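You operate a simulated robot arm through the tools that you are given. There is no shell and no other tool. Be economical: measure what you need, move in short steps, check, and stop when the job is done.

You are at the controls of a simulated two-armed robot. One attempt, no reset.

Task
Lift the board off the flat plate with both hands, wipe the dust and prove the plate.
Fine: Board on the black mat, cloth back. Stand the TRUE plate on it, then press TEST: four lamps.

The check looks at the end state, three seconds after you hand in, the way a careful person would. Anything else that was tipped, shoved, dropped, spilled or broken makes it a failure. Flat cloth is picked up by pressing the open fingertips on it (5 to 10 N) and closing them slowly along it; thin cloth reads only 2 to 8 mm in the jaws.

Robot
Two 7-joint arms with two-finger parallel grippers on one trunk, on a base that drives. Base frame: it is fixed to the floor where the robot stands at the start and does not move with it; the origin is under the middle of the robot, x ahead of it, y to its left, z up. Readings come in mm, degrees, newtons and seconds.
The left shoulder is at the start at [70, 163, 1095], the right one opposite. With the tool pointing down near the work surface each hand reaches from about 400 to 880 mm from the robot's upright axis, wherever it stands, measured 20 degrees to its own side. Places, roughly: black mat top [500, 400, 800]; dust [500, 0, 800]; top of the flat plate [500, 0, 800]; blue test button [300, 200, 800]; flat plate [400, 0, 800]; white shim [300, 100, 800]; yellow shim [300, 0, 800]; grey shim [300, -100, 800]. Payload 3.43 kg a hand.
The tool frame of a hand sits at the grasp point between the pads (the TCP): z along the fingers, y along the line on which they close. The tips reach 34 mm beyond it. Largest opening 128 mm; finger width 24, thickness 12; the body of the gripper, 48 by 130 mm, starts 96 mm behind the TCP.
Orientation is told as [roll, pitch, yaw] about the base's x, y, z axes, in that order, counted from this pose: with the fingers straight down and closing along the base's y, the tool's x points along the base's -x, its y along +y and its z along -z.

Tools
- The arms move only by the tool move_arm. It takes "left_commands", "right_commands" or both (then of equal length, played together; a hand with none holds still); each is a list of rows, each an object (a shift or turn left out is 0, a gripper value left out holds the last) with "delta_pos": the shift along the tool's x, y, z in units of 30 mm (1.0 is 30 mm), a list of three; "rotation": the turn, a rotation vector about the tool's x, y, z in units of 5 degrees (1.0 is 5 degrees), a list of three; "fingers": the opening, from 0 (shut) to 1 (fully open). In form: [{"delta_pos": [dx, dy, dz], "rotation": [ax, ay, az], "fingers": fingers}, ...]. A call has 1 to 20 rows; each row shifts and turns the commanded pose from where the row before left it, along the tool's axes as they then stand. A call with a number of a shift or a turn outside -1 to 1 is refused whole. A row lasts 0.2 s, in which the tool goes at most 50 mm and 8.6 degrees; a call with a longer step from one row to the next is refused whole, and so is a gripper value outside its range. Where a pose cannot be reached the arm comes as near as it can. A force on the tool above 90 N (or 10 N above the force at the start of the call, whichever is more), or a blocked arm, ends the call early, and 0.2 s more pass. Each finger travels about 153 mm/s and halts on what it meets, pressing with about 44 N; the grip force reading is that of the motor and also rises with nothing between the fingers. The clock runs only during rows and for 0.2 s after the last one: add rows that do not move to give the fingers time. It gives the time, the measured TCP pose, the force on the tool (base axes), the opening and the grip force at its end, in the units of the frame above (readings bear some noise), and new pictures: "pictures" is both (left out), scene, wrist or none (wrist: the cameras of the hands that moved).
- Cameras (640 x 400 px; columns grow to the right, rows downward): "scene" is now at [131.7, 9.3, 1309]; the picture's right is [0.13, -0.99, -0.00], its down [-0.68, -0.09, -0.72] and it looks along [0.72, 0.09, -0.69] (base axes); focal length 220 px, centre (320, 200). "left" rides on the left gripper at [76, 11, -160] in its tool frame; the picture's right is [-0.15, 0.99, 0.00], its down [-0.88, -0.13, -0.46] and it looks along [-0.45, -0.07, 0.89] (tool axes); focal length 234 px, centre (320, 200). "right" rides on the right gripper at [76, -11, -160] in its tool frame; the picture's right is [0.15, 0.99, 0.00], its down [-0.88, 0.13, -0.46] and it looks along [-0.45, 0.07, 0.89] (tool axes); focal length 234 px, centre (320, 200). There is no depth. A picture from a camera that has moved, and an enlarged one, comes with that camera's place and axes in the base frame and with its lens.
- move_column(by): slides the trunk up (or, below 0, down) by that many mm; the arms and the scene camera ride with it, the base frame stays. It gives what a move gives, with no picture.
- steer(legs): drives the robot by 1 to 6 legs, each [ahead, left, turn to the left] in mm, mm and degrees, along the robot's own axes; the way and the turn of a leg run together, so that a leg with both is an arc; at most 1500 mm and 180 degrees a leg. The arms and the cameras ride along, it lands a little off, and it stops where it bumps. It gives what a move gives, and a new picture of the scene camera.
- pan_tilt(pan, tilt): turns the head with the scene camera to pan (to the left, within 86 degrees either way) and tilt (down, from -29 to 69), counted from straight ahead of the robot. It gives what a move gives, and a new picture of the scene camera.
- inspect(camera, box): a new picture of the part [left, top, right, bottom] of that camera's present view, enlarged. It takes no simulated time.
- sign_off(): hands the job in; it is judged then, once.

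Go step by step. Nothing tells you exact positions but the pictures and the camera data: compare them with the known pose of the tool, close in by small moves and look again before you grip or let go. The budget is 120 turns and 170 pictures, counting those below and the enlarged ones. Unless the task says otherwise, let go and move clear before handing in, and close with one line.

The tools are called after ">>>" as name(argument=value, ...) on one line, values as JSON. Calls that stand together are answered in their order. move_arm: Moves the arms, as the interface text tells. Its arguments: {"type":"object","properties":{"left_commands":{"type":"array","items":{"type":"object","properties":{"delta_pos":{"type":"array","items":{"type":"number"}},"rotation":{"type":"array","items":{"type":"number"}},"fingers":{"type":"number"}}}},"right_commands":{"type":"array","items":{"type":"object","properties":{"delta_pos":{"type":"array","items":{"type":"number"}},"rotation":{"type":"array","items":{"type":"number"}},"fingers":{"type":"number"}}}},"pictures":{"type":"string","enum":["both","scene","wrist","none"]}},"required":[]} The other tools are called the same way: move_column (by) slides the trunk up or down; steer (legs) drives the base; pan_tilt (pan, tilt) turns the head that bears the scene camera; inspect (camera, box) takes an enlarged picture of a part of a camera's view; sign_off () hands the job in.

At the start:

```text
t: 0.0
left_eef_pos: [678.8, 244.8, 1068.8]
left_ee_rot: [0.0, 0.0, 0.2]
left_wrist_force: [1.1, -0.1, 0.1]
left_finger_gap: 127.9
left_grasp_force: 0.2
right_eef_pos: [630.5, -366.0, 1112.3]
right_ee_rot: [-0.1, 0.0, 0.0]
right_wrist_force: [-0.2, -0.1, 0.7]
right_finger_gap: 128.1
right_grasp_force: 0.1
trunk travel left (down, up): [-575.0, 365.0]
robot x, y, heading: [-2.3, -1.0, -0.0]
head pan, tilt: [7.2, 43.5]
```

scene: 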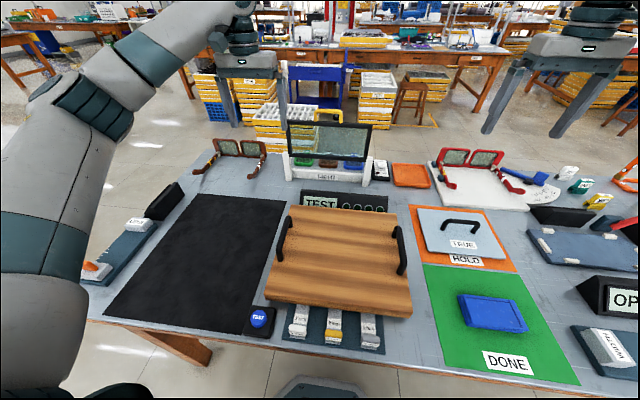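
right: 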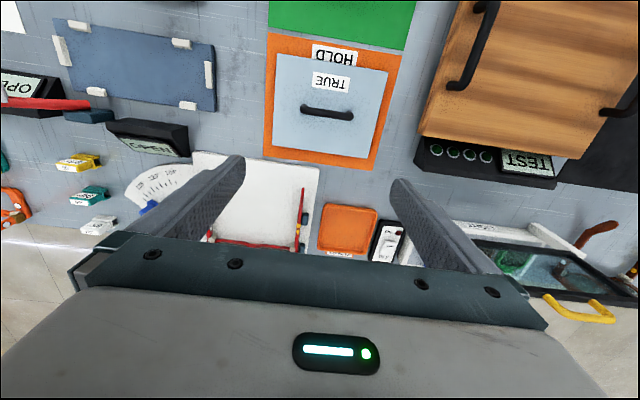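
left: 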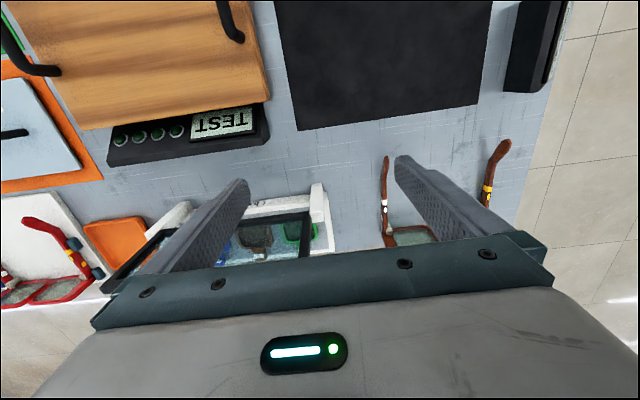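

I see the board with two black handles in the middle, black mat on the left, TRUE plate on the orange HOLD square, and a blue thing on the green DONE square. I'll take closer looks first.

>>> inspect(camera="scene", box=[240, 180, 440, 360])

>>> inspect(camera="scene", box=[400, 140, 640, 390])

>>> inspect(camera="scene", box=[190, 110, 430, 220])

```text
2.22 times, centred on (340, 270) of scene
camera zoom: at [131.7, 9.3, 1309.0], right [0.13, -0.99, 0.0], down [-0.68, -0.09, -0.72], along [0.72, 0.09, -0.69], focal length 490 px, centre (276, 44)
```

zoom: 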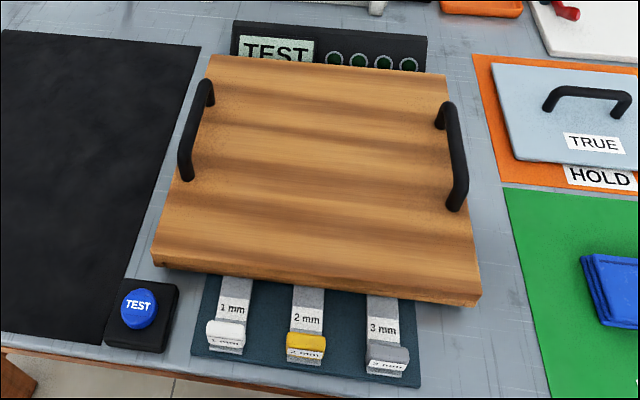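

```text
1.60 times, centred on (520, 265) of scene
camera zoom: at [131.7, 9.3, 1309.0], right [0.13, -0.99, 0.0], down [-0.68, -0.09, -0.72], along [0.72, 0.09, -0.69], focal length 353 px, centre (0, 96)
```

zoom: 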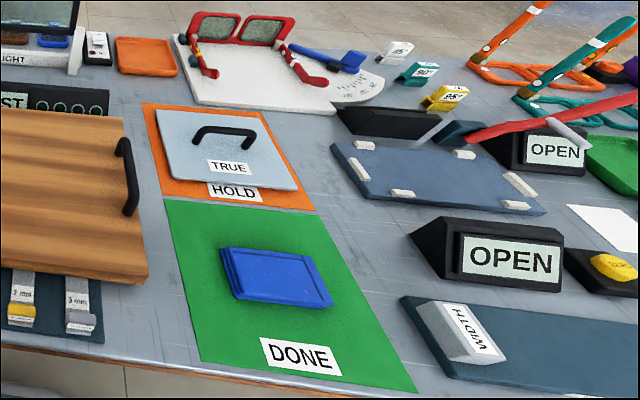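

```text
2.67 times, centred on (310, 165) of scene
camera zoom: at [131.7, 9.3, 1309.0], right [0.13, -0.99, 0.0], down [-0.68, -0.09, -0.72], along [0.72, 0.09, -0.69], focal length 588 px, centre (347, 293)
```

zoom: 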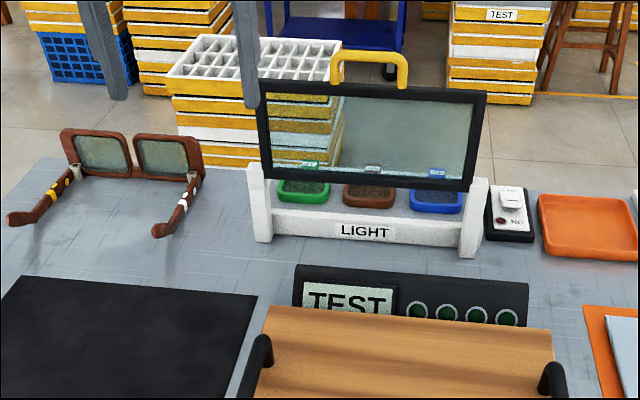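

The cloth isn't obvious yet; candidates are the orange tray and the blue tray on green. I look closer.

>>> inspect(camera="right", box=[240, 150, 440, 280])

>>> pan_tilt(pan=-35, tilt=40)

```text
3.08 times, centred on (340, 215) of right
camera zoom: at [555.1, -375.9, 1272.9], right [-0.15, 0.99, 0.0], down [0.88, 0.13, 0.46], along [0.45, 0.07, -0.89], focal length 720 px, centre (258, 154)
```

zoom: 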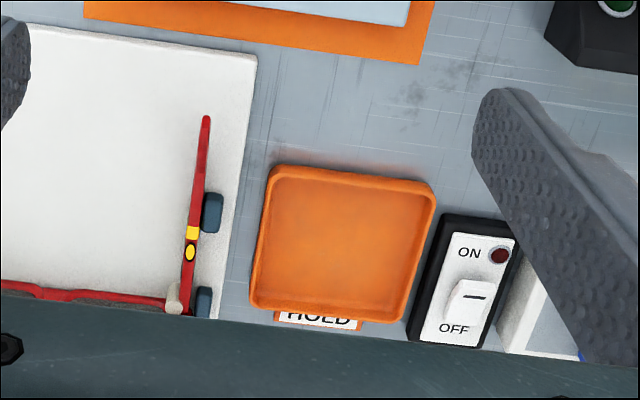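

```text
t: 1.1
left_eef_pos: [678.0, 245.1, 1069.4]
left_ee_rot: [0.0, -0.1, 0.0]
left_wrist_force: [0.2, 0.0, 0.2]
left_finger_gap: 128.0
left_grasp_force: 0.1
right_eef_pos: [632.9, -364.1, 1112.9]
right_ee_rot: [0.0, 0.1, -0.1]
right_wrist_force: [-0.5, 0.2, 0.1]
right_finger_gap: 127.8
right_grasp_force: 0.1
trunk travel left (down, up): [-575.0, 365.0]
robot x, y, heading: [2.0, -3.1, -0.1]
head pan, tilt: [-35.0, 40.0]
camera scene: at [119.6, -49.7, 1314.2], right [-0.57, -0.82, 0.0], down [-0.53, 0.37, -0.77], along [0.63, -0.44, -0.64], focal length 220 px, centre (320, 200)
```

scene: 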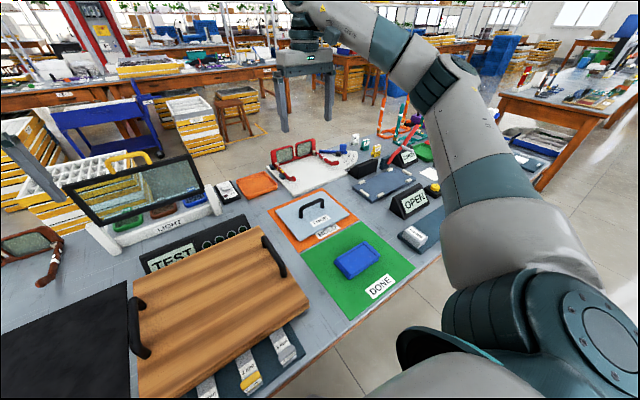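

The blue item on the green DONE field needs a look; also the far right.

>>> inspect(camera="scene", box=[300, 210, 420, 310])

>>> inspect(camera="scene", box=[250, 90, 450, 230])

>>> pan_tilt(pan=45, tilt=45)

```text
4.00 times, centred on (360, 260) of scene
camera zoom: at [119.6, -49.7, 1314.2], right [-0.57, -0.82, 0.0], down [-0.53, 0.37, -0.77], along [0.63, -0.44, -0.64], focal length 882 px, centre (160, -40)
```

zoom: 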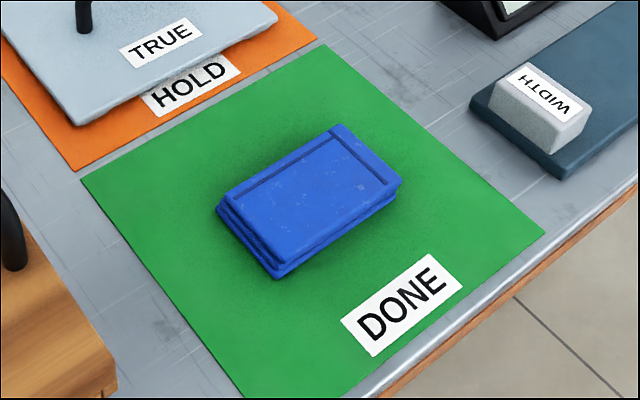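

```text
2.86 times, centred on (350, 160) of scene
camera zoom: at [119.6, -49.7, 1314.2], right [-0.57, -0.82, 0.0], down [-0.53, 0.37, -0.77], along [0.63, -0.44, -0.64], focal length 630 px, centre (234, 314)
```

zoom: 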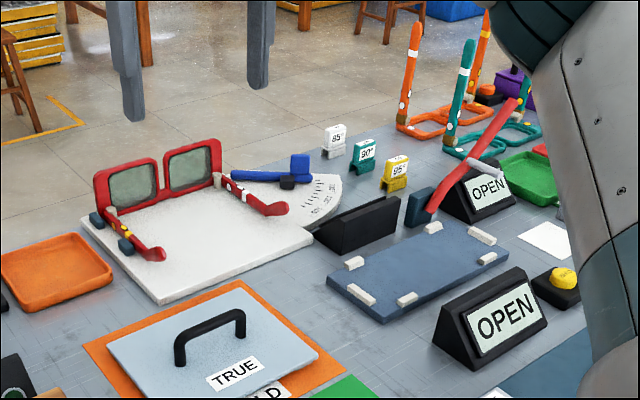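

```text
t: 2.6
left_eef_pos: [679.2, 245.3, 1068.4]
left_ee_rot: [0.1, 0.0, 0.2]
left_wrist_force: [0.0, -0.4, 0.0]
left_finger_gap: 128.2
left_grasp_force: 0.1
right_eef_pos: [631.7, -364.6, 1112.6]
right_ee_rot: [0.0, 0.0, 0.0]
right_wrist_force: [0.7, 0.1, 0.5]
right_finger_gap: 128.0
right_grasp_force: 0.0
trunk travel left (down, up): [-575.0, 365.0]
robot x, y, heading: [-1.8, -4.7, -0.0]
head pan, tilt: [45.0, 45.0]
camera scene: at [107.4, 56.4, 1307.0], right [0.71, -0.71, 0.0], down [-0.5, -0.5, -0.71], along [0.5, 0.5, -0.71], focal length 220 px, centre (320, 200)
```

scene: 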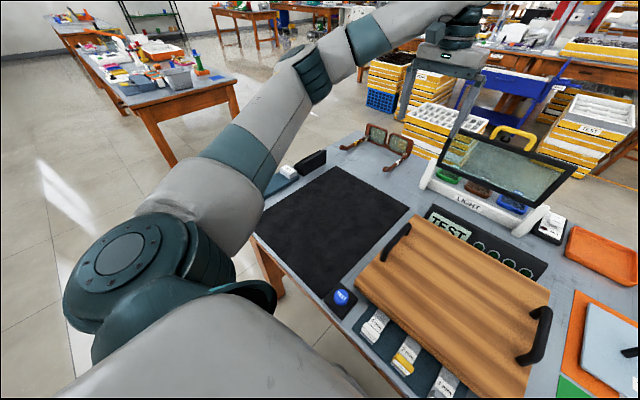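

The blue block on green is a folded cloth (around [365,-352]). The board has handles along x at about y = ±146, x 405–539, tops near z 840. I bring both hands above the handles to check.

>>> move_arm(left_commands=[{"delta_pos": [0.8625, -0.4125, 0.54], "fingers": 0.5}, {"delta_pos": [0.8625, -0.4125, 0.54]}, {"delta_pos": [0.8625, -0.4125, 0.54]}, {"delta_pos": [0.8625, -0.4125, 0.54]}, {"delta_pos": [0.8625, -0.4125, 0.54]}, {"delta_pos": [0.8625, -0.4125, 0.54]}, {"delta_pos": [0.8625, -0.4125, 0.54]}, {"delta_pos": [0.8625, -0.4125, 0.54]}, {}], right_commands=[{"delta_pos": [0.66, 0.917, 0.725], "fingers": 0.5}, {"delta_pos": [0.66, 0.917, 0.725]}, {"delta_pos": [0.66, 0.917, 0.725]}, {"delta_pos": [0.66, 0.917, 0.725]}, {"delta_pos": [0.66, 0.917, 0.725]}, {"delta_pos": [0.66, 0.917, 0.725]}, {"delta_pos": [0.66, 0.917, 0.725]}, {"delta_pos": [0.66, 0.917, 0.725]}, {}], pictures="wrist")

>>> pan_tilt(pan=0, tilt=50)

```text
t: 4.6
left_eef_pos: [470.9, 144.4, 939.9]
left_ee_rot: [-0.1, 0.0, 0.1]
left_wrist_force: [-0.9, -0.7, -0.2]
left_finger_gap: 63.9
left_grasp_force: 0.0
right_eef_pos: [472.3, -144.4, 939.3]
right_ee_rot: [-0.1, -0.1, 0.1]
right_wrist_force: [0.1, 0.3, 0.5]
right_finger_gap: 64.0
right_grasp_force: 0.0
trunk travel left (down, up): [-575.0, 365.0]
robot x, y, heading: [-1.4, -1.1, 0.0]
head pan, tilt: [45.0, 45.0]
camera right: at [395.9, -156.3, 1099.1], right [-0.15, 0.99, 0.0], down [0.88, 0.13, 0.46], along [0.45, 0.07, -0.89], focal length 234 px, centre (320, 200)
camera left: at [395.6, 156.2, 1100.1], right [0.15, 0.99, 0.0], down [0.88, -0.13, 0.46], along [0.45, -0.07, -0.89], focal length 234 px, centre (320, 200)
```

right: 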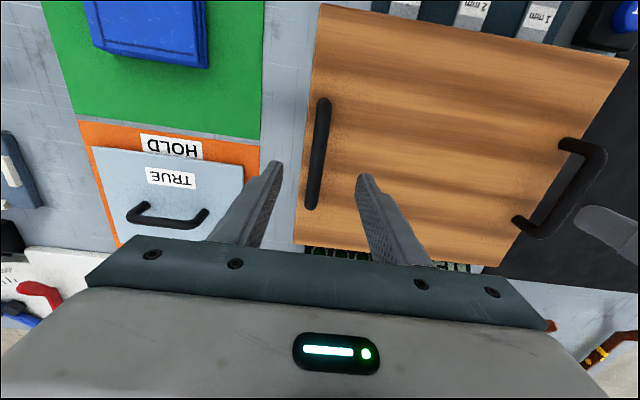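
left: 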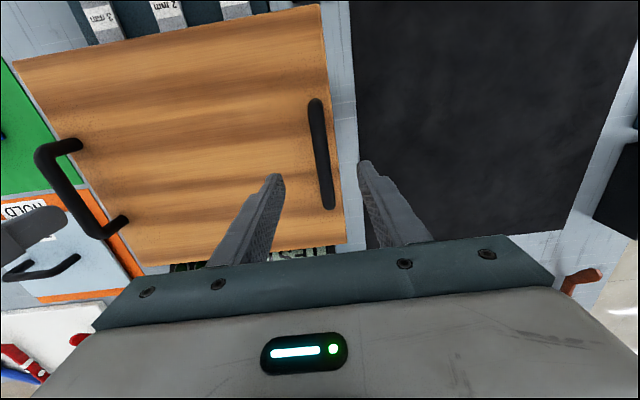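

```text
t: 5.7
left_eef_pos: [471.6, 145.5, 939.3]
left_ee_rot: [0.1, 0.1, 0.0]
left_wrist_force: [0.4, -0.3, -0.3]
left_finger_gap: 64.2
left_grasp_force: 0.1
right_eef_pos: [471.4, -146.0, 938.4]
right_ee_rot: [0.0, 0.0, 0.1]
right_wrist_force: [-0.2, -0.2, 0.8]
right_finger_gap: 64.0
right_grasp_force: 0.0
trunk travel left (down, up): [-575.0, 365.0]
robot x, y, heading: [-0.2, -1.7, 0.2]
head pan, tilt: [0.0, 50.0]
camera scene: at [126.9, -0.9, 1300.1], right [0.0, -1.0, 0.0], down [-0.77, 0.0, -0.64], along [0.64, 0.0, -0.77], focal length 220 px, centre (320, 200)
```

scene: 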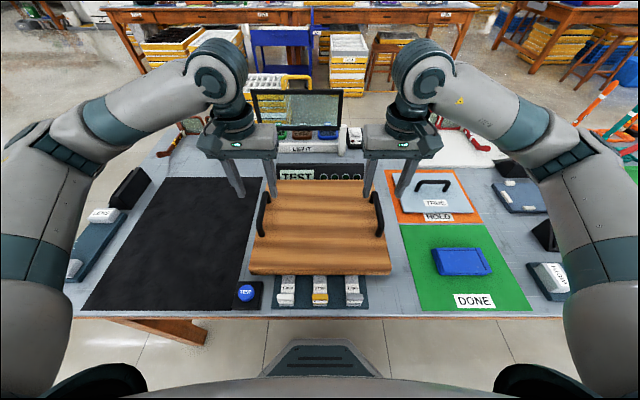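

Both hands are centred over the handles. I lower to TCP z≈850 and check.

>>> move_arm(left_commands=[{"delta_pos": [-0.17, 0, 0.75]}, {"delta_pos": [0, 0, 0.75]}, {"delta_pos": [0, 0, 0.75]}, {"delta_pos": [0, 0, 0.75]}, {}], right_commands=[{"delta_pos": [-0.17, 0, 0.75]}, {"delta_pos": [0, 0, 0.75]}, {"delta_pos": [0, 0, 0.75]}, {"delta_pos": [0, 0, 0.75]}, {}])

```text
t: 6.9
left_eef_pos: [477.5, 145.5, 850.2]
left_ee_rot: [0.0, 0.0, 0.0]
left_wrist_force: [0.0, 0.1, -0.1]
left_finger_gap: 63.9
left_grasp_force: 0.1
right_eef_pos: [477.6, -144.9, 848.6]
right_ee_rot: [0.0, 0.0, 0.0]
right_wrist_force: [-0.7, 0.0, 2.7]
right_finger_gap: 63.7
right_grasp_force: 0.0
trunk travel left (down, up): [-575.0, 365.0]
robot x, y, heading: [-0.8, 1.5, -0.1]
head pan, tilt: [0.0, 50.0]
camera scene: at [126.6, -0.9, 1300.1], right [0.0, -1.0, 0.0], down [-0.77, 0.0, -0.64], along [0.64, 0.0, -0.77], focal length 220 px, centre (320, 200)
camera right: at [401.2, -156.3, 1008.4], right [-0.15, 0.99, 0.0], down [0.88, 0.13, 0.46], along [0.45, 0.07, -0.89], focal length 234 px, centre (320, 200)
camera left: at [401.3, 156.4, 1010.2], right [0.15, 0.99, 0.0], down [0.88, -0.13, 0.46], along [0.45, -0.07, -0.89], focal length 234 px, centre (320, 200)
```

scene: 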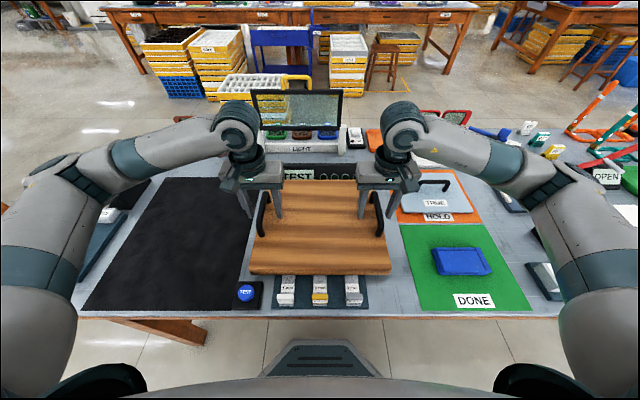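
right: 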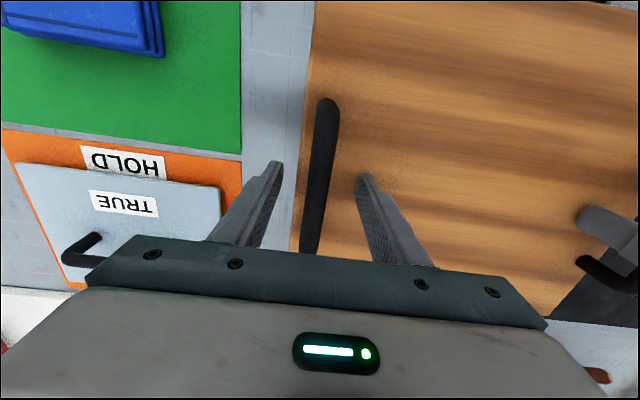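
left: 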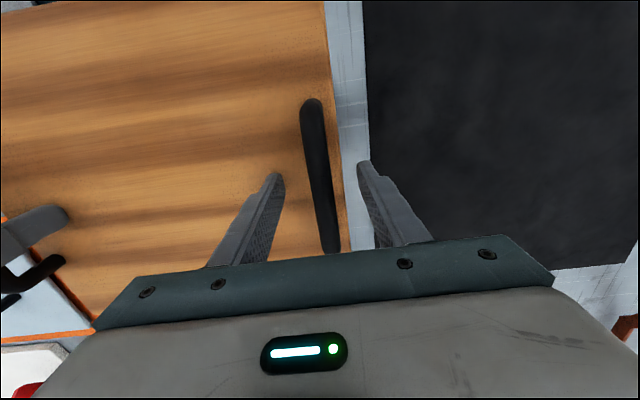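

Handles sit centred between the fingers. Lower 7 mm, then close both.

>>> move_arm(left_commands=[{"delta_pos": [0, 0, 0.25]}, {"fingers": 0.4}, {"fingers": 0.3}, {"fingers": 0.2}, {"fingers": 0.1}, {"fingers": 0.0}, {}, {}], right_commands=[{"delta_pos": [0, 0, 0.2]}, {"fingers": 0.4}, {"fingers": 0.3}, {"fingers": 0.2}, {"fingers": 0.1}, {"fingers": 0.0}, {}, {}], pictures="wrist")

```text
t: 8.7
left_eef_pos: [474.0, 148.2, 847.8]
left_ee_rot: [0.3, -0.6, 0.3]
left_wrist_force: [8.8, 38.5, 64.9]
left_finger_gap: 15.5
left_grasp_force: 44.1
right_eef_pos: [473.8, -148.1, 848.6]
right_ee_rot: [-0.3, -0.6, -0.2]
right_wrist_force: [8.7, -36.4, 64.4]
right_finger_gap: 15.9
right_grasp_force: 44.3
trunk travel left (down, up): [-575.0, 365.0]
robot x, y, heading: [-2.7, 3.2, -0.2]
head pan, tilt: [0.0, 50.0]
camera right: at [396.7, -157.7, 1007.7], right [-0.14, 0.99, -0.01], down [0.88, 0.13, 0.46], along [0.46, 0.06, -0.89], focal length 234 px, centre (320, 200)
camera left: at [396.4, 158.3, 1007.7], right [0.14, 0.99, 0.01], down [0.88, -0.13, 0.46], along [0.46, -0.06, -0.89], focal length 234 px, centre (320, 200)
```

right: 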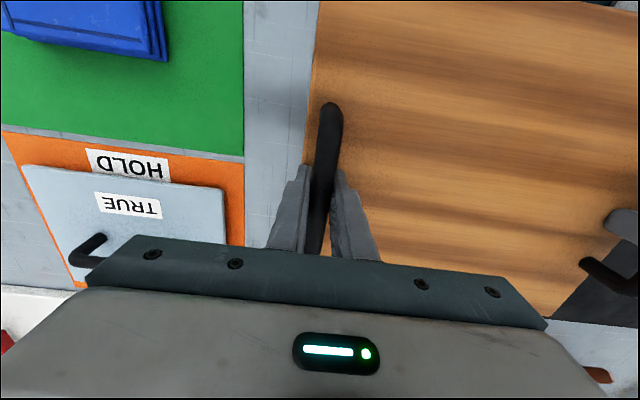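
left: 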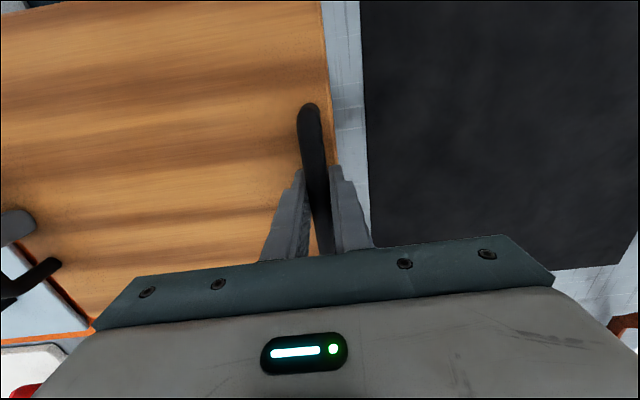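

Gripped at both handles (the tips had touched the board, top ≈ z 814). Lift slowly by a bit and check.

>>> move_arm(left_commands=[{"delta_pos": [0, 0.05, -0.25]}, {"delta_pos": [0, 0, -0.2]}, {"delta_pos": [0, 0, -0.3]}, {"delta_pos": [0, 0, -0.3]}, {"delta_pos": [0, 0, -0.3]}, {}], right_commands=[{"delta_pos": [0, -0.05, -0.25]}, {"delta_pos": [0, 0, -0.2]}, {"delta_pos": [0, 0, -0.3]}, {"delta_pos": [0, 0, -0.3]}, {"delta_pos": [0, 0, -0.3]}, {}], pictures="scene")

```text
t: 10.1
left_eef_pos: [477.3, 148.5, 881.4]
left_ee_rot: [0.3, 0.2, 0.1]
left_wrist_force: [1.3, 36.7, -12.6]
left_finger_gap: 15.7
left_grasp_force: 43.9
right_eef_pos: [478.6, -147.7, 880.9]
right_ee_rot: [-0.3, 0.2, 0.1]
right_wrist_force: [-2.0, -37.8, -10.0]
right_finger_gap: 15.5
right_grasp_force: 44.4
trunk travel left (down, up): [-575.0, 365.0]
robot x, y, heading: [-0.5, -0.4, 0.1]
head pan, tilt: [0.0, 50.0]
camera scene: at [128.6, -1.0, 1299.8], right [0.0, -1.0, 0.0], down [-0.77, 0.0, -0.64], along [0.64, 0.0, -0.77], focal length 220 px, centre (320, 200)
```

scene: 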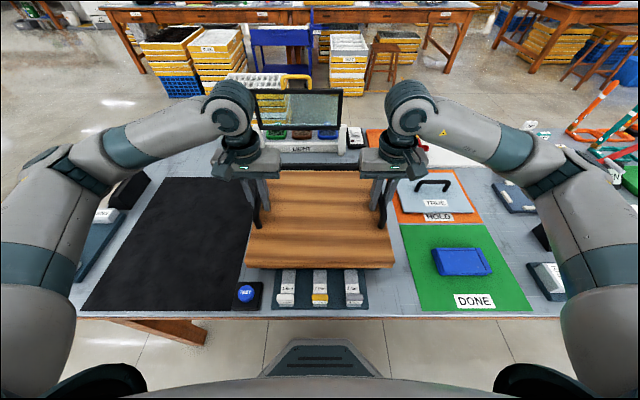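

Lifted cleanly. Relax the inward squeeze a bit and raise another 60 mm.

>>> move_arm(left_commands=[{"delta_pos": [0, 0.06, -0.4]}, {"delta_pos": [0, 0, -0.4]}, {"delta_pos": [0, 0, -0.4]}, {"delta_pos": [0, 0, -0.4]}, {"delta_pos": [0, 0, -0.4]}, {}], right_commands=[{"delta_pos": [0, -0.06, -0.4]}, {"delta_pos": [0, 0, -0.4]}, {"delta_pos": [0, 0, -0.4]}, {"delta_pos": [0, 0, -0.4]}, {"delta_pos": [0, 0, -0.4]}, {}], pictures="none")

>>> steer(legs=[[0, 100, 0]])

```text
t: 11.5
left_eef_pos: [479.0, 148.4, 941.2]
left_ee_rot: [0.0, 0.1, 0.0]
left_wrist_force: [1.2, 6.2, -10.2]
left_finger_gap: 15.6
left_grasp_force: 44.2
right_eef_pos: [478.6, -146.8, 941.6]
right_ee_rot: [0.0, 0.1, 0.1]
right_wrist_force: [-0.8, -7.9, -10.4]
right_finger_gap: 15.8
right_grasp_force: 43.6
trunk travel left (down, up): [-575.0, 365.0]
robot x, y, heading: [-1.0, 2.0, -0.2]
head pan, tilt: [0.0, 50.0]
```

```text
t: 12.7
left_eef_pos: [477.7, 248.6, 942.9]
left_ee_rot: [-0.1, 0.1, 0.1]
left_wrist_force: [0.9, -5.4, -10.8]
left_finger_gap: 15.8
left_grasp_force: 43.9
right_eef_pos: [479.1, -47.8, 941.0]
right_ee_rot: [0.0, 0.1, 0.0]
right_wrist_force: [-2.6, 6.5, -10.5]
right_finger_gap: 15.9
right_grasp_force: 44.4
trunk travel left (down, up): [-575.0, 365.0]
robot x, y, heading: [2.3, 101.5, -0.0]
head pan, tilt: [0.0, 50.0]
camera scene: at [128.7, 99.4, 1299.8], right [0.0, -1.0, 0.0], down [-0.77, 0.0, -0.64], along [0.64, 0.0, -0.77], focal length 220 px, centre (320, 200)
```

scene: 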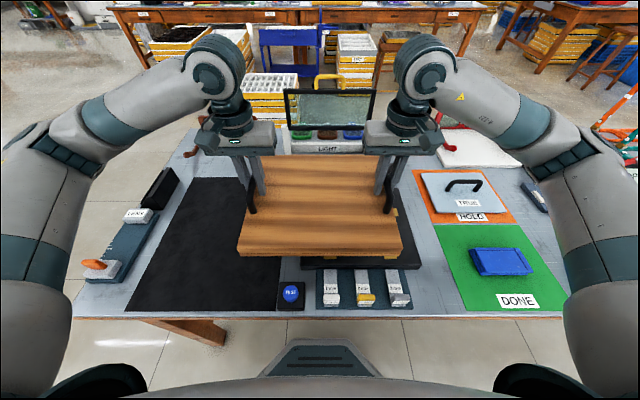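

Board carried fine. Mat spans about x 260–680, y 190–540, centre (468, 366). Drive 265 mm more left.

>>> steer(legs=[[0, 264, 0]])

```text
t: 14.6
left_eef_pos: [479.0, 511.7, 941.6]
left_ee_rot: [-0.2, 0.1, -0.1]
left_wrist_force: [1.5, -1.1, -10.9]
left_finger_gap: 15.5
left_grasp_force: 44.0
right_eef_pos: [478.1, 214.8, 941.7]
right_ee_rot: [0.0, 0.2, -0.1]
right_wrist_force: [-1.8, 1.7, -10.8]
right_finger_gap: 16.1
right_grasp_force: 43.8
trunk travel left (down, up): [-575.0, 365.0]
robot x, y, heading: [1.2, 364.2, -0.2]
head pan, tilt: [0.0, 50.0]
camera scene: at [129.1, 362.9, 1299.8], right [0.0, -1.0, 0.0], down [-0.77, 0.0, -0.64], along [0.64, 0.0, -0.77], focal length 220 px, centre (320, 200)
```

scene: 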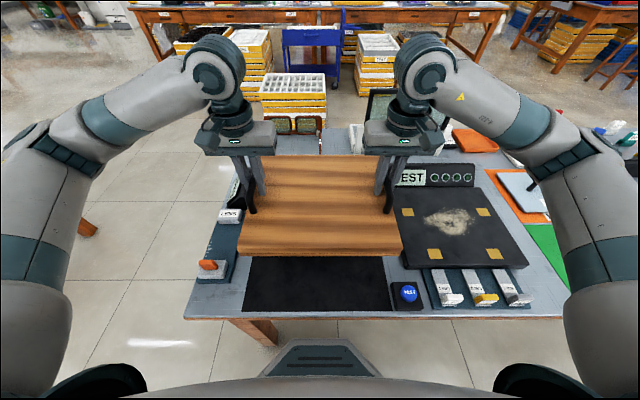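

Board is over the mat and the plate with dust and four yellow pads is visible. Lower the board, first to z≈836.

>>> move_arm(left_commands=[{"delta_pos": [0.15, 0, 0.5]}, {"delta_pos": [0.15, 0, 0.5]}, {"delta_pos": [0, 0, 0.5]}, {"delta_pos": [0, 0, 0.5]}, {"delta_pos": [0, 0, 0.5]}, {"delta_pos": [0, 0, 0.5]}, {"delta_pos": [0, 0, 0.5]}, {}], right_commands=[{"delta_pos": [0.15, 0, 0.5]}, {"delta_pos": [0.15, 0, 0.5]}, {"delta_pos": [0, 0, 0.5]}, {"delta_pos": [0, 0, 0.5]}, {"delta_pos": [0, 0, 0.5]}, {"delta_pos": [0, 0, 0.5]}, {"delta_pos": [0, 0, 0.5]}, {}], pictures="both")

```text
t: 16.4
left_eef_pos: [469.8, 510.9, 837.8]
left_ee_rot: [-0.1, 0.1, -0.1]
left_wrist_force: [2.4, -2.0, -10.7]
left_finger_gap: 15.7
left_grasp_force: 44.4
right_eef_pos: [470.1, 215.3, 836.6]
right_ee_rot: [-0.1, 0.1, -0.1]
right_wrist_force: [-1.5, 2.2, -10.7]
right_finger_gap: 15.8
right_grasp_force: 43.7
trunk travel left (down, up): [-575.0, 365.0]
robot x, y, heading: [-1.3, 362.7, -0.2]
head pan, tilt: [0.0, 50.0]
camera scene: at [128.8, 362.5, 1299.9], right [0.0, -1.0, 0.0], down [-0.77, 0.0, -0.64], along [0.64, 0.0, -0.77], focal length 220 px, centre (320, 200)
camera right: at [394.0, 203.5, 996.8], right [-0.14, 0.99, 0.0], down [0.88, 0.13, 0.45], along [0.45, 0.07, -0.89], focal length 234 px, centre (320, 200)
camera left: at [393.8, 522.1, 997.3], right [0.15, 0.99, 0.0], down [0.88, -0.13, 0.45], along [0.45, -0.07, -0.89], focal length 234 px, centre (320, 200)
```

scene: 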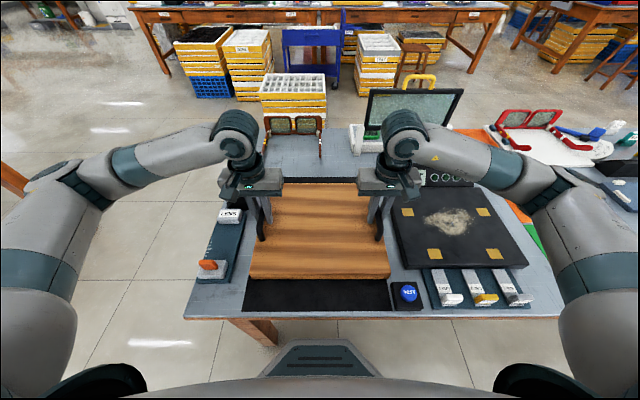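
right: 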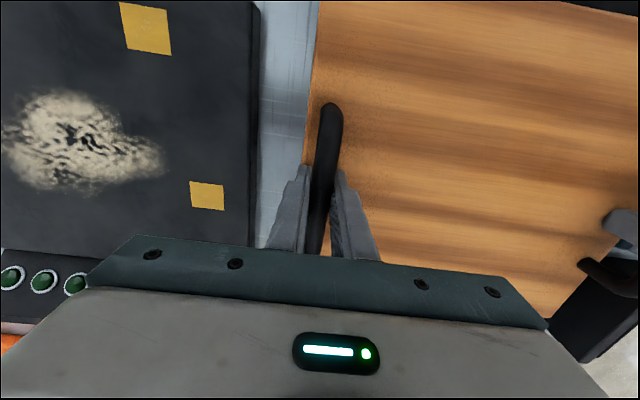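
left: 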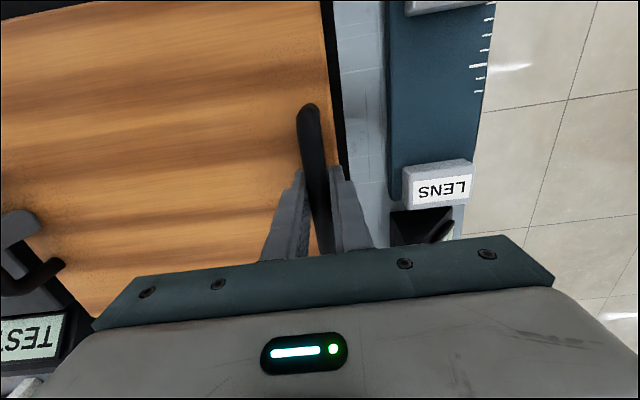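

Mat shows ~10 mm beyond the board's left edge and none on its right, so shift 7 mm left and lower further.

>>> move_arm(left_commands=[{"delta_pos": [0, 0.23, 0.1]}, {"delta_pos": [0, 0, 0.12]}, {"delta_pos": [0, 0, 0.12]}, {}], right_commands=[{"delta_pos": [0, 0.23, 0.1]}, {"delta_pos": [0, 0, 0.12]}, {"delta_pos": [0, 0, 0.12]}, {}], pictures="wrist")

```text
t: 17.4
left_eef_pos: [469.4, 518.3, 832.9]
left_ee_rot: [-0.1, -0.5, -0.1]
left_wrist_force: [12.4, 11.2, 40.9]
left_finger_gap: 15.6
left_grasp_force: 44.0
right_eef_pos: [469.4, 221.1, 830.9]
right_ee_rot: [0.0, -0.4, -0.4]
right_wrist_force: [16.3, -6.0, 33.9]
right_finger_gap: 15.7
right_grasp_force: 43.4
trunk travel left (down, up): [-575.0, 365.0]
robot x, y, heading: [1.6, 363.8, -0.5]
head pan, tilt: [0.0, 50.0]
camera right: at [392.4, 211.2, 991.5], right [-0.14, 0.99, 0.0], down [0.88, 0.13, 0.46], along [0.46, 0.07, -0.89], focal length 234 px, centre (320, 200)
camera left: at [392.6, 529.7, 991.4], right [0.15, 0.99, 0.0], down [0.88, -0.13, 0.46], along [0.46, -0.07, -0.89], focal length 234 px, centre (320, 200)
```

right: 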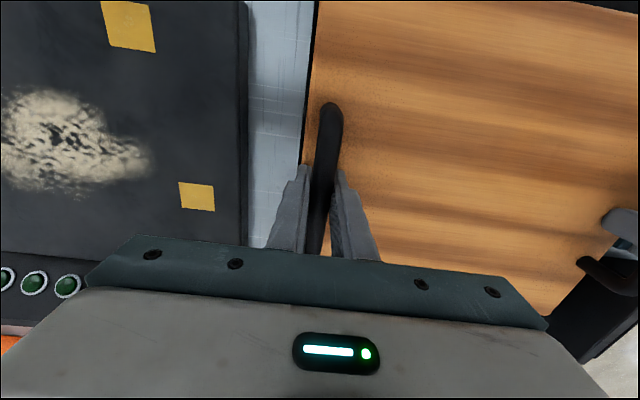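
left: 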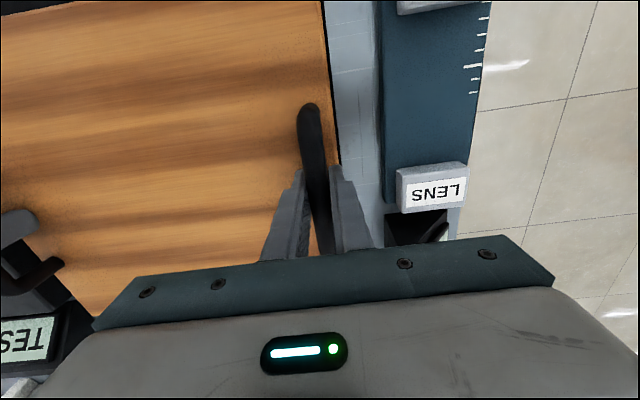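

The board rests on the mat with margin on both sides. Relax, open and lift clear.

>>> move_arm(left_commands=[{"delta_pos": [0, 0, -0.12]}, {"fingers": 0.2}, {"fingers": 0.35}, {}, {"delta_pos": [0, 0, -0.5]}, {"delta_pos": [0, 0, -1]}, {"delta_pos": [0, 0, -1]}, {"delta_pos": [0, 0, -1]}, {}], right_commands=[{"delta_pos": [0, 0, -0.12]}, {"fingers": 0.2}, {"fingers": 0.35}, {}, {"delta_pos": [0, 0, -0.5]}, {"delta_pos": [0, 0, -1]}, {"delta_pos": [0, 0, -1]}, {"delta_pos": [0, 0, -1]}, {}], pictures="both")

```text
t: 19.4
left_eef_pos: [469.3, 517.5, 937.2]
left_ee_rot: [-0.1, 0.1, -0.1]
left_wrist_force: [0.4, 0.0, 0.4]
left_finger_gap: 44.9
left_grasp_force: 0.0
right_eef_pos: [469.4, 220.7, 934.9]
right_ee_rot: [-0.1, 0.1, -0.1]
right_wrist_force: [-0.2, 0.2, -0.1]
right_finger_gap: 44.8
right_grasp_force: 0.1
trunk travel left (down, up): [-575.0, 365.0]
robot x, y, heading: [-1.7, 362.9, -0.2]
head pan, tilt: [0.0, 50.0]
camera scene: at [128.1, 362.5, 1299.9], right [0.0, -1.0, 0.0], down [-0.77, 0.0, -0.64], along [0.64, 0.0, -0.77], focal length 220 px, centre (320, 200)
camera right: at [393.8, 210.6, 1095.6], right [-0.14, 0.99, 0.0], down [0.88, 0.13, 0.45], along [0.45, 0.07, -0.89], focal length 234 px, centre (320, 200)
camera left: at [393.1, 529.2, 1096.9], right [0.15, 0.99, 0.0], down [0.88, -0.13, 0.45], along [0.45, -0.07, -0.89], focal length 234 px, centre (320, 200)
```

scene: 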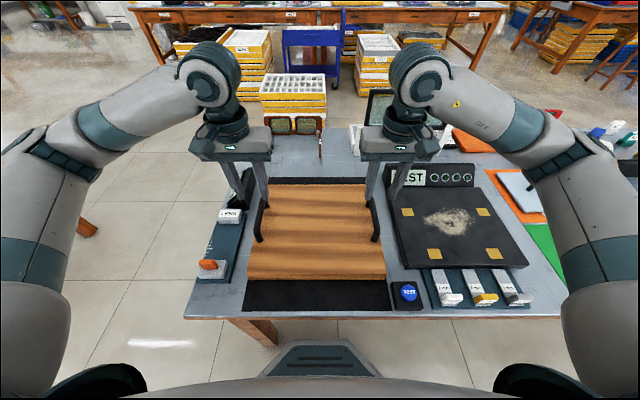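
right: 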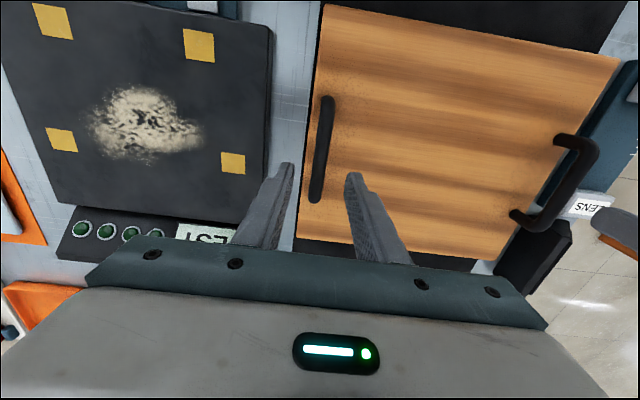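
left: 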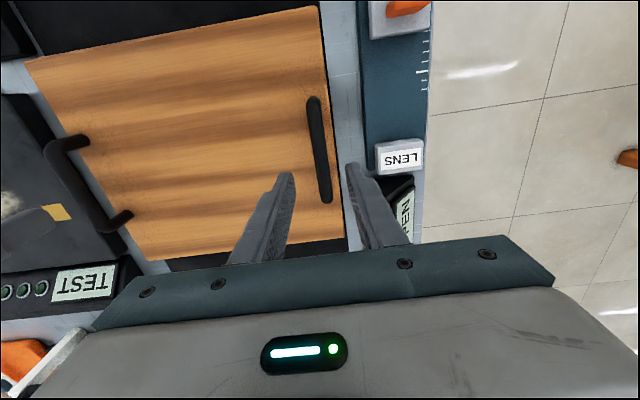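

Board done. Raise the hands a little and drive back to the start position.

>>> move_arm(left_commands=[{"delta_pos": [0, 0, -1]}, {"delta_pos": [0, 0, -1]}], right_commands=[{"delta_pos": [0, 0, -1]}, {"delta_pos": [0, 0, -1]}], pictures="none")

>>> steer(legs=[[0, -400, 0]])

```text
t: 20.0
left_eef_pos: [467.0, 518.4, 996.6]
left_ee_rot: [-0.1, 0.0, -0.1]
left_wrist_force: [0.3, -0.6, 0.4]
left_finger_gap: 45.0
left_grasp_force: 0.1
right_eef_pos: [469.2, 221.9, 996.3]
right_ee_rot: [0.0, 0.0, -0.2]
right_wrist_force: [-0.1, 0.1, -0.2]
right_finger_gap: 45.0
right_grasp_force: 0.1
trunk travel left (down, up): [-575.0, 365.0]
robot x, y, heading: [2.2, 365.9, -0.4]
head pan, tilt: [0.0, 50.0]
```

```text
t: 22.5
left_eef_pos: [466.8, 115.6, 997.1]
left_ee_rot: [0.0, 0.0, -0.2]
left_wrist_force: [-0.2, 1.1, 0.4]
left_finger_gap: 44.8
left_grasp_force: 0.1
right_eef_pos: [468.2, -181.3, 994.8]
right_ee_rot: [0.1, 0.0, -0.2]
right_wrist_force: [0.2, -0.1, -1.2]
right_finger_gap: 44.8
right_grasp_force: 0.0
trunk travel left (down, up): [-575.0, 365.0]
robot x, y, heading: [-0.6, -37.9, -0.1]
head pan, tilt: [0.0, 50.0]
camera scene: at [126.2, -39.3, 1300.1], right [0.0, -1.0, 0.0], down [-0.77, 0.0, -0.64], along [0.64, 0.0, -0.77], focal length 220 px, centre (320, 200)
```

scene: 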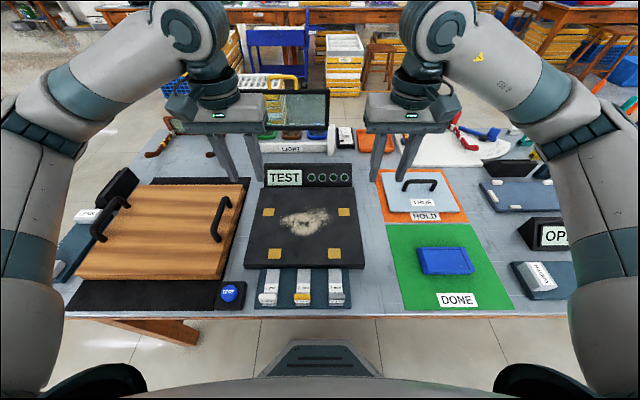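

Now the cloth: bring the right hand above it (about [362,-350]) for a closer look.

>>> move_arm(right_commands=[{"delta_pos": [0.43, -0.704, 0.27], "fingers": 0.8}, {"delta_pos": [0.43, -0.704, 0.27]}, {"delta_pos": [0.43, -0.704, 0.27]}, {"delta_pos": [0.43, -0.704, 0.27]}, {"delta_pos": [0.43, -0.704, 0.27]}, {"delta_pos": [0.43, -0.704, 0.27]}, {"delta_pos": [0.43, -0.704, 0.27]}, {"delta_pos": [0.43, -0.704, 0.27]}, {}], pictures="wrist")

```text
t: 24.5
left_eef_pos: [467.7, 117.4, 996.0]
left_ee_rot: [-0.1, 0.1, -0.1]
left_wrist_force: [0.8, 0.9, -0.6]
left_finger_gap: 44.6
left_grasp_force: 0.0
right_eef_pos: [365.1, -348.1, 931.1]
right_ee_rot: [0.1, 0.2, -0.1]
right_wrist_force: [0.0, 0.2, 0.3]
right_finger_gap: 102.3
right_grasp_force: 0.0
trunk travel left (down, up): [-575.0, 365.0]
robot x, y, heading: [0.5, -38.0, -0.2]
head pan, tilt: [0.0, 50.0]
camera right: at [288.6, -359.7, 1091.0], right [-0.14, 0.99, 0.0], down [0.88, 0.13, 0.45], along [0.45, 0.07, -0.89], focal length 234 px, centre (320, 200)
```

right: 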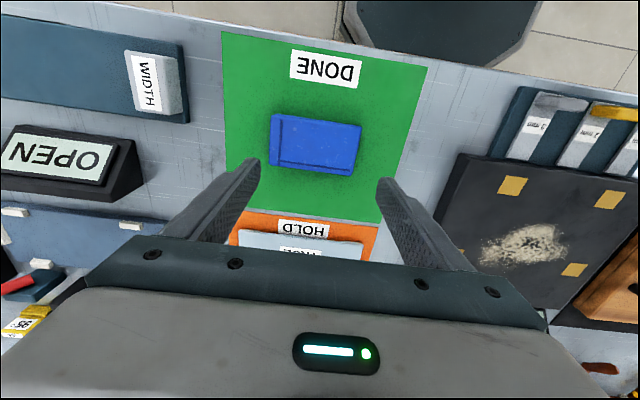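

The cloth is ~116 (y) × 68 (x) mm, centred near (364,-355), aligned with the axes. I rotate the right hand 90° to close along x.

>>> move_arm(right_commands=[{"rotation": [0, 0, 1], "delta_pos": [0, -0.2, 0]}, {"rotation": [0, 0, 1]}, {"rotation": [0, 0, 1]}, {"rotation": [0, 0, 1]}, {"rotation": [0, 0, 1]}, {"rotation": [0, 0, 1]}, {"rotation": [0, 0, 1]}, {"rotation": [0, 0, 1]}, {"rotation": [0, 0, 1]}, {"rotation": [0, 0, 1]}, {"rotation": [0, 0, 1]}, {"rotation": [0, 0, 1]}, {"rotation": [0, 0, 1]}, {"rotation": [0, 0, 1]}, {"rotation": [0, 0, 1]}, {"rotation": [0, 0, 1]}, {"rotation": [0, 0, 1]}, {"rotation": [0, 0, 1]}, {}], pictures="both")

```text
t: 28.5
left_eef_pos: [467.6, 116.6, 996.0]
left_ee_rot: [0.0, -0.1, -0.2]
left_wrist_force: [0.2, -0.3, 0.5]
left_finger_gap: 44.5
left_grasp_force: 0.1
right_eef_pos: [364.0, -354.1, 929.8]
right_ee_rot: [0.0, 0.1, -90.3]
right_wrist_force: [0.6, 0.2, 0.1]
right_finger_gap: 102.6
right_grasp_force: 0.0
trunk travel left (down, up): [-575.0, 365.0]
robot x, y, heading: [2.9, -35.3, -0.3]
head pan, tilt: [0.0, 50.0]
camera scene: at [126.1, -38.9, 1300.1], right [0.0, -1.0, 0.0], down [-0.77, 0.0, -0.64], along [0.64, 0.0, -0.77], focal length 220 px, centre (320, 200)
camera right: at [352.9, -279.0, 1090.6], right [0.99, 0.14, 0.0], down [0.13, -0.88, 0.46], along [0.06, -0.45, -0.89], focal length 234 px, centre (320, 200)
```

scene: 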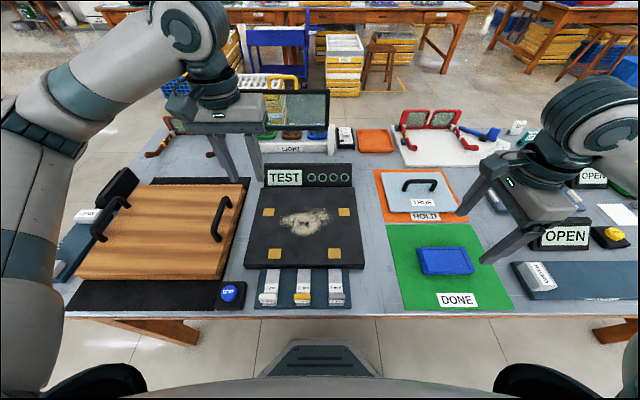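
right: 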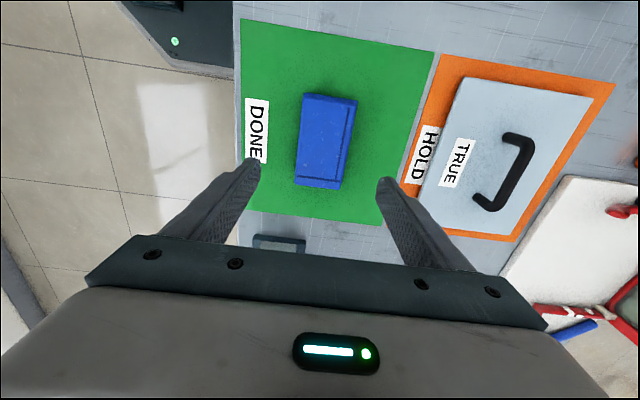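

>>> inspect(camera="right", box=[270, 70, 390, 220])

```text
2.67 times, centred on (330, 145) of right
camera zoom: at [352.9, -279.0, 1090.6], right [0.99, 0.14, 0.0], down [0.13, -0.88, 0.46], along [0.06, -0.45, -0.89], focal length 624 px, centre (293, 347)
```

zoom: 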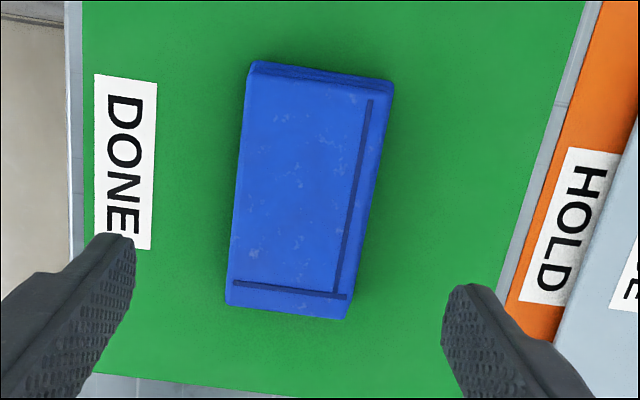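

Cloth confirmed at (366,-353), 65 mm wide in x. Lower to TCP 835 for a height check.

>>> move_arm(right_commands=[{"delta_pos": [0, 0.07, 0.8]}, {"delta_pos": [0, 0, 0.8]}, {"delta_pos": [0, 0, 0.8]}, {"delta_pos": [0, 0, 0.8]}, {}], pictures="none")

>>> inspect(camera="right", box=[200, 0, 440, 260])

>>> inspect(camera="scene", box=[380, 200, 520, 310])

```text
t: 29.7
left_eef_pos: [467.0, 116.6, 996.4]
left_ee_rot: [-0.1, 0.0, -0.2]
left_wrist_force: [-1.2, -0.2, 0.2]
left_finger_gap: 44.9
left_grasp_force: 0.1
right_eef_pos: [370.2, -356.0, 834.8]
right_ee_rot: [-0.1, 0.0, -90.2]
right_wrist_force: [0.3, 0.4, -0.1]
right_finger_gap: 102.5
right_grasp_force: 0.0
right hand out of reach, approached as far as the arm can: row 2
trunk travel left (down, up): [-575.0, 365.0]
robot x, y, heading: [2.1, -36.2, -0.2]
head pan, tilt: [0.0, 50.0]
```

```text
1.54 times, centred on (320, 130) of right
camera zoom: at [358.3, -279.7, 994.6], right [0.99, 0.14, 0.0], down [0.13, -0.88, 0.46], along [0.06, -0.45, -0.89], focal length 360 px, centre (320, 308)
```

zoom: 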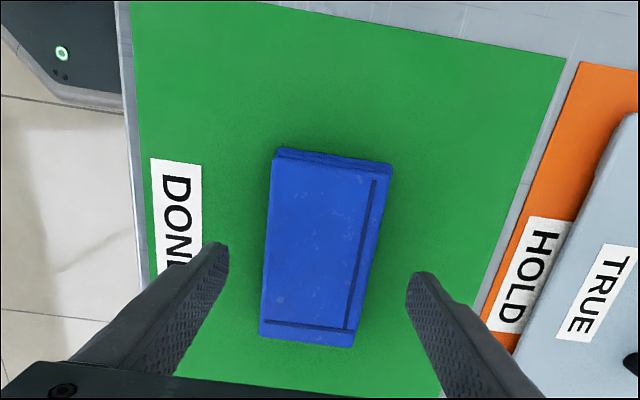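

```text
3.64 times, centred on (450, 255) of scene
camera zoom: at [126.2, -38.7, 1300.1], right [0.0, -1.0, 0.0], down [-0.77, 0.0, -0.64], along [0.64, 0.0, -0.77], focal length 802 px, centre (-153, 0)
```

zoom: 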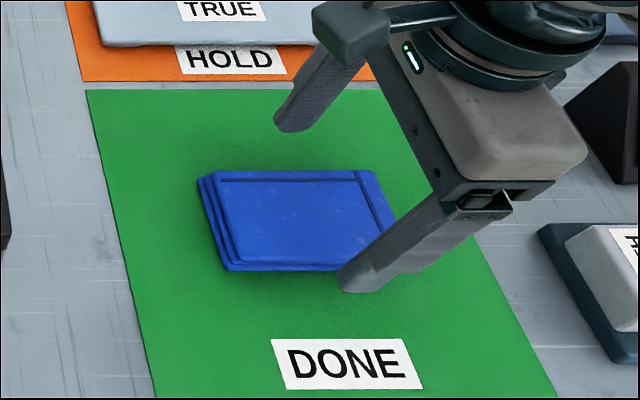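

Fingers straddle the cloth well; cloth about 25 mm thick. Lower to tips ≈ z 775 and close slowly.

>>> move_arm(right_commands=[{"delta_pos": [0, 0, 0.45]}, {"delta_pos": [0, 0, 0.43]}, {}, {"fingers": 0.65}, {"fingers": 0.55}, {"fingers": 0.5}, {"fingers": 0.45}, {"fingers": 0.4}, {"fingers": 0.35}, {}], pictures="wrist")

```text
t: 31.9
left_eef_pos: [466.7, 117.0, 996.3]
left_ee_rot: [-0.2, -0.1, -0.2]
left_wrist_force: [0.1, -0.4, -0.9]
left_finger_gap: 45.0
left_grasp_force: 0.1
right_eef_pos: [369.3, -356.1, 808.4]
right_ee_rot: [0.0, 0.0, -90.3]
right_wrist_force: [0.4, 0.5, 0.5]
right_finger_gap: 68.0
right_grasp_force: 44.3
trunk travel left (down, up): [-575.0, 365.0]
robot x, y, heading: [-2.6, -38.0, -0.2]
head pan, tilt: [0.0, 50.0]
camera right: at [357.9, -279.8, 968.5], right [0.99, 0.14, 0.0], down [0.13, -0.88, 0.46], along [0.06, -0.45, -0.89], focal length 234 px, centre (320, 200)
```

right: 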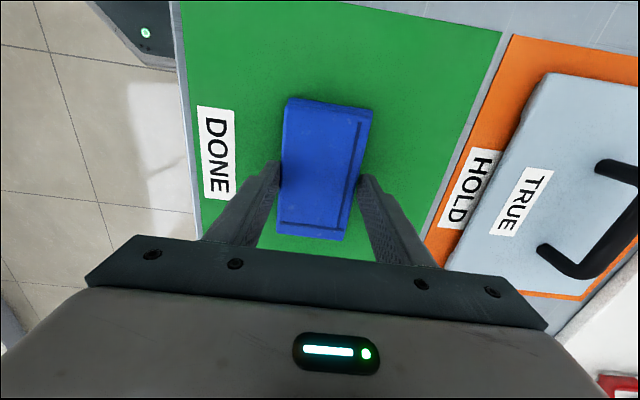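

Gripped (68 mm). Lift and take the cloth above the plate.

>>> move_arm(right_commands=[{"delta_pos": [0, 0, -0.4]}, {"delta_pos": [0, 0, -0.8]}, {"delta_pos": [0, 0, -0.8]}, {"delta_pos": [0, 0, -0.8]}, {}], pictures="none")

>>> inspect(camera="scene", box=[380, 180, 540, 310])

>>> inspect(camera="scene", box=[230, 150, 390, 310])

```text
t: 33.1
left_eef_pos: [467.4, 115.8, 996.1]
left_ee_rot: [0.0, 0.0, -0.2]
left_wrist_force: [-0.6, 1.1, 0.0]
left_finger_gap: 44.6
left_grasp_force: 0.1
right_eef_pos: [369.0, -356.1, 893.0]
right_ee_rot: [-0.1, 0.0, -90.2]
right_wrist_force: [-0.3, 0.0, -0.5]
right_finger_gap: 67.7
right_grasp_force: 44.0
trunk travel left (down, up): [-575.0, 365.0]
robot x, y, heading: [0.9, -37.9, -0.2]
head pan, tilt: [0.0, 50.0]
```

```text
3.08 times, centred on (460, 245) of scene
camera zoom: at [126.3, -39.2, 1300.0], right [0.0, -1.0, 0.0], down [-0.77, 0.0, -0.64], along [0.64, 0.0, -0.77], focal length 679 px, centre (-111, 62)
```

zoom: 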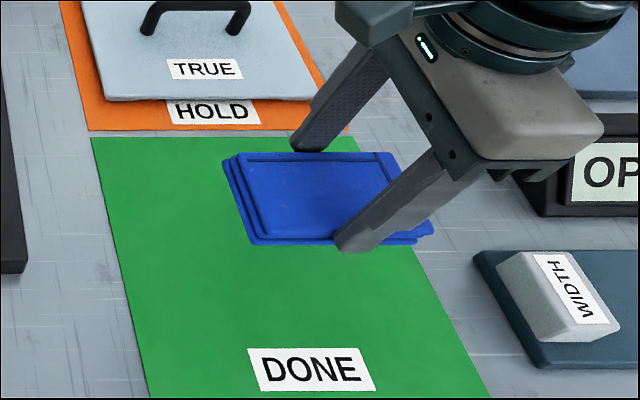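

```text
2.50 times, centred on (310, 230) of scene
camera zoom: at [126.3, -39.2, 1300.0], right [0.0, -1.0, 0.0], down [-0.77, 0.0, -0.64], along [0.64, 0.0, -0.77], focal length 551 px, centre (345, 125)
```

zoom: 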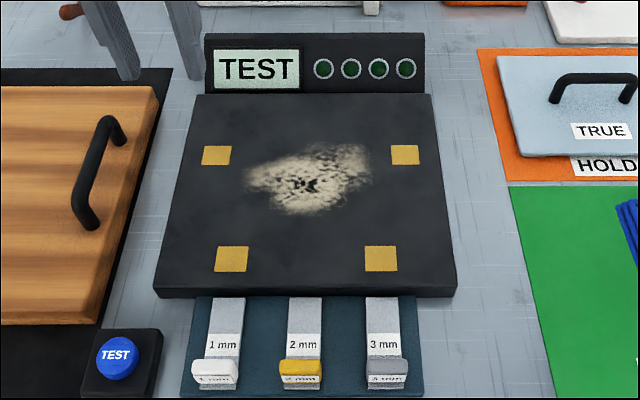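

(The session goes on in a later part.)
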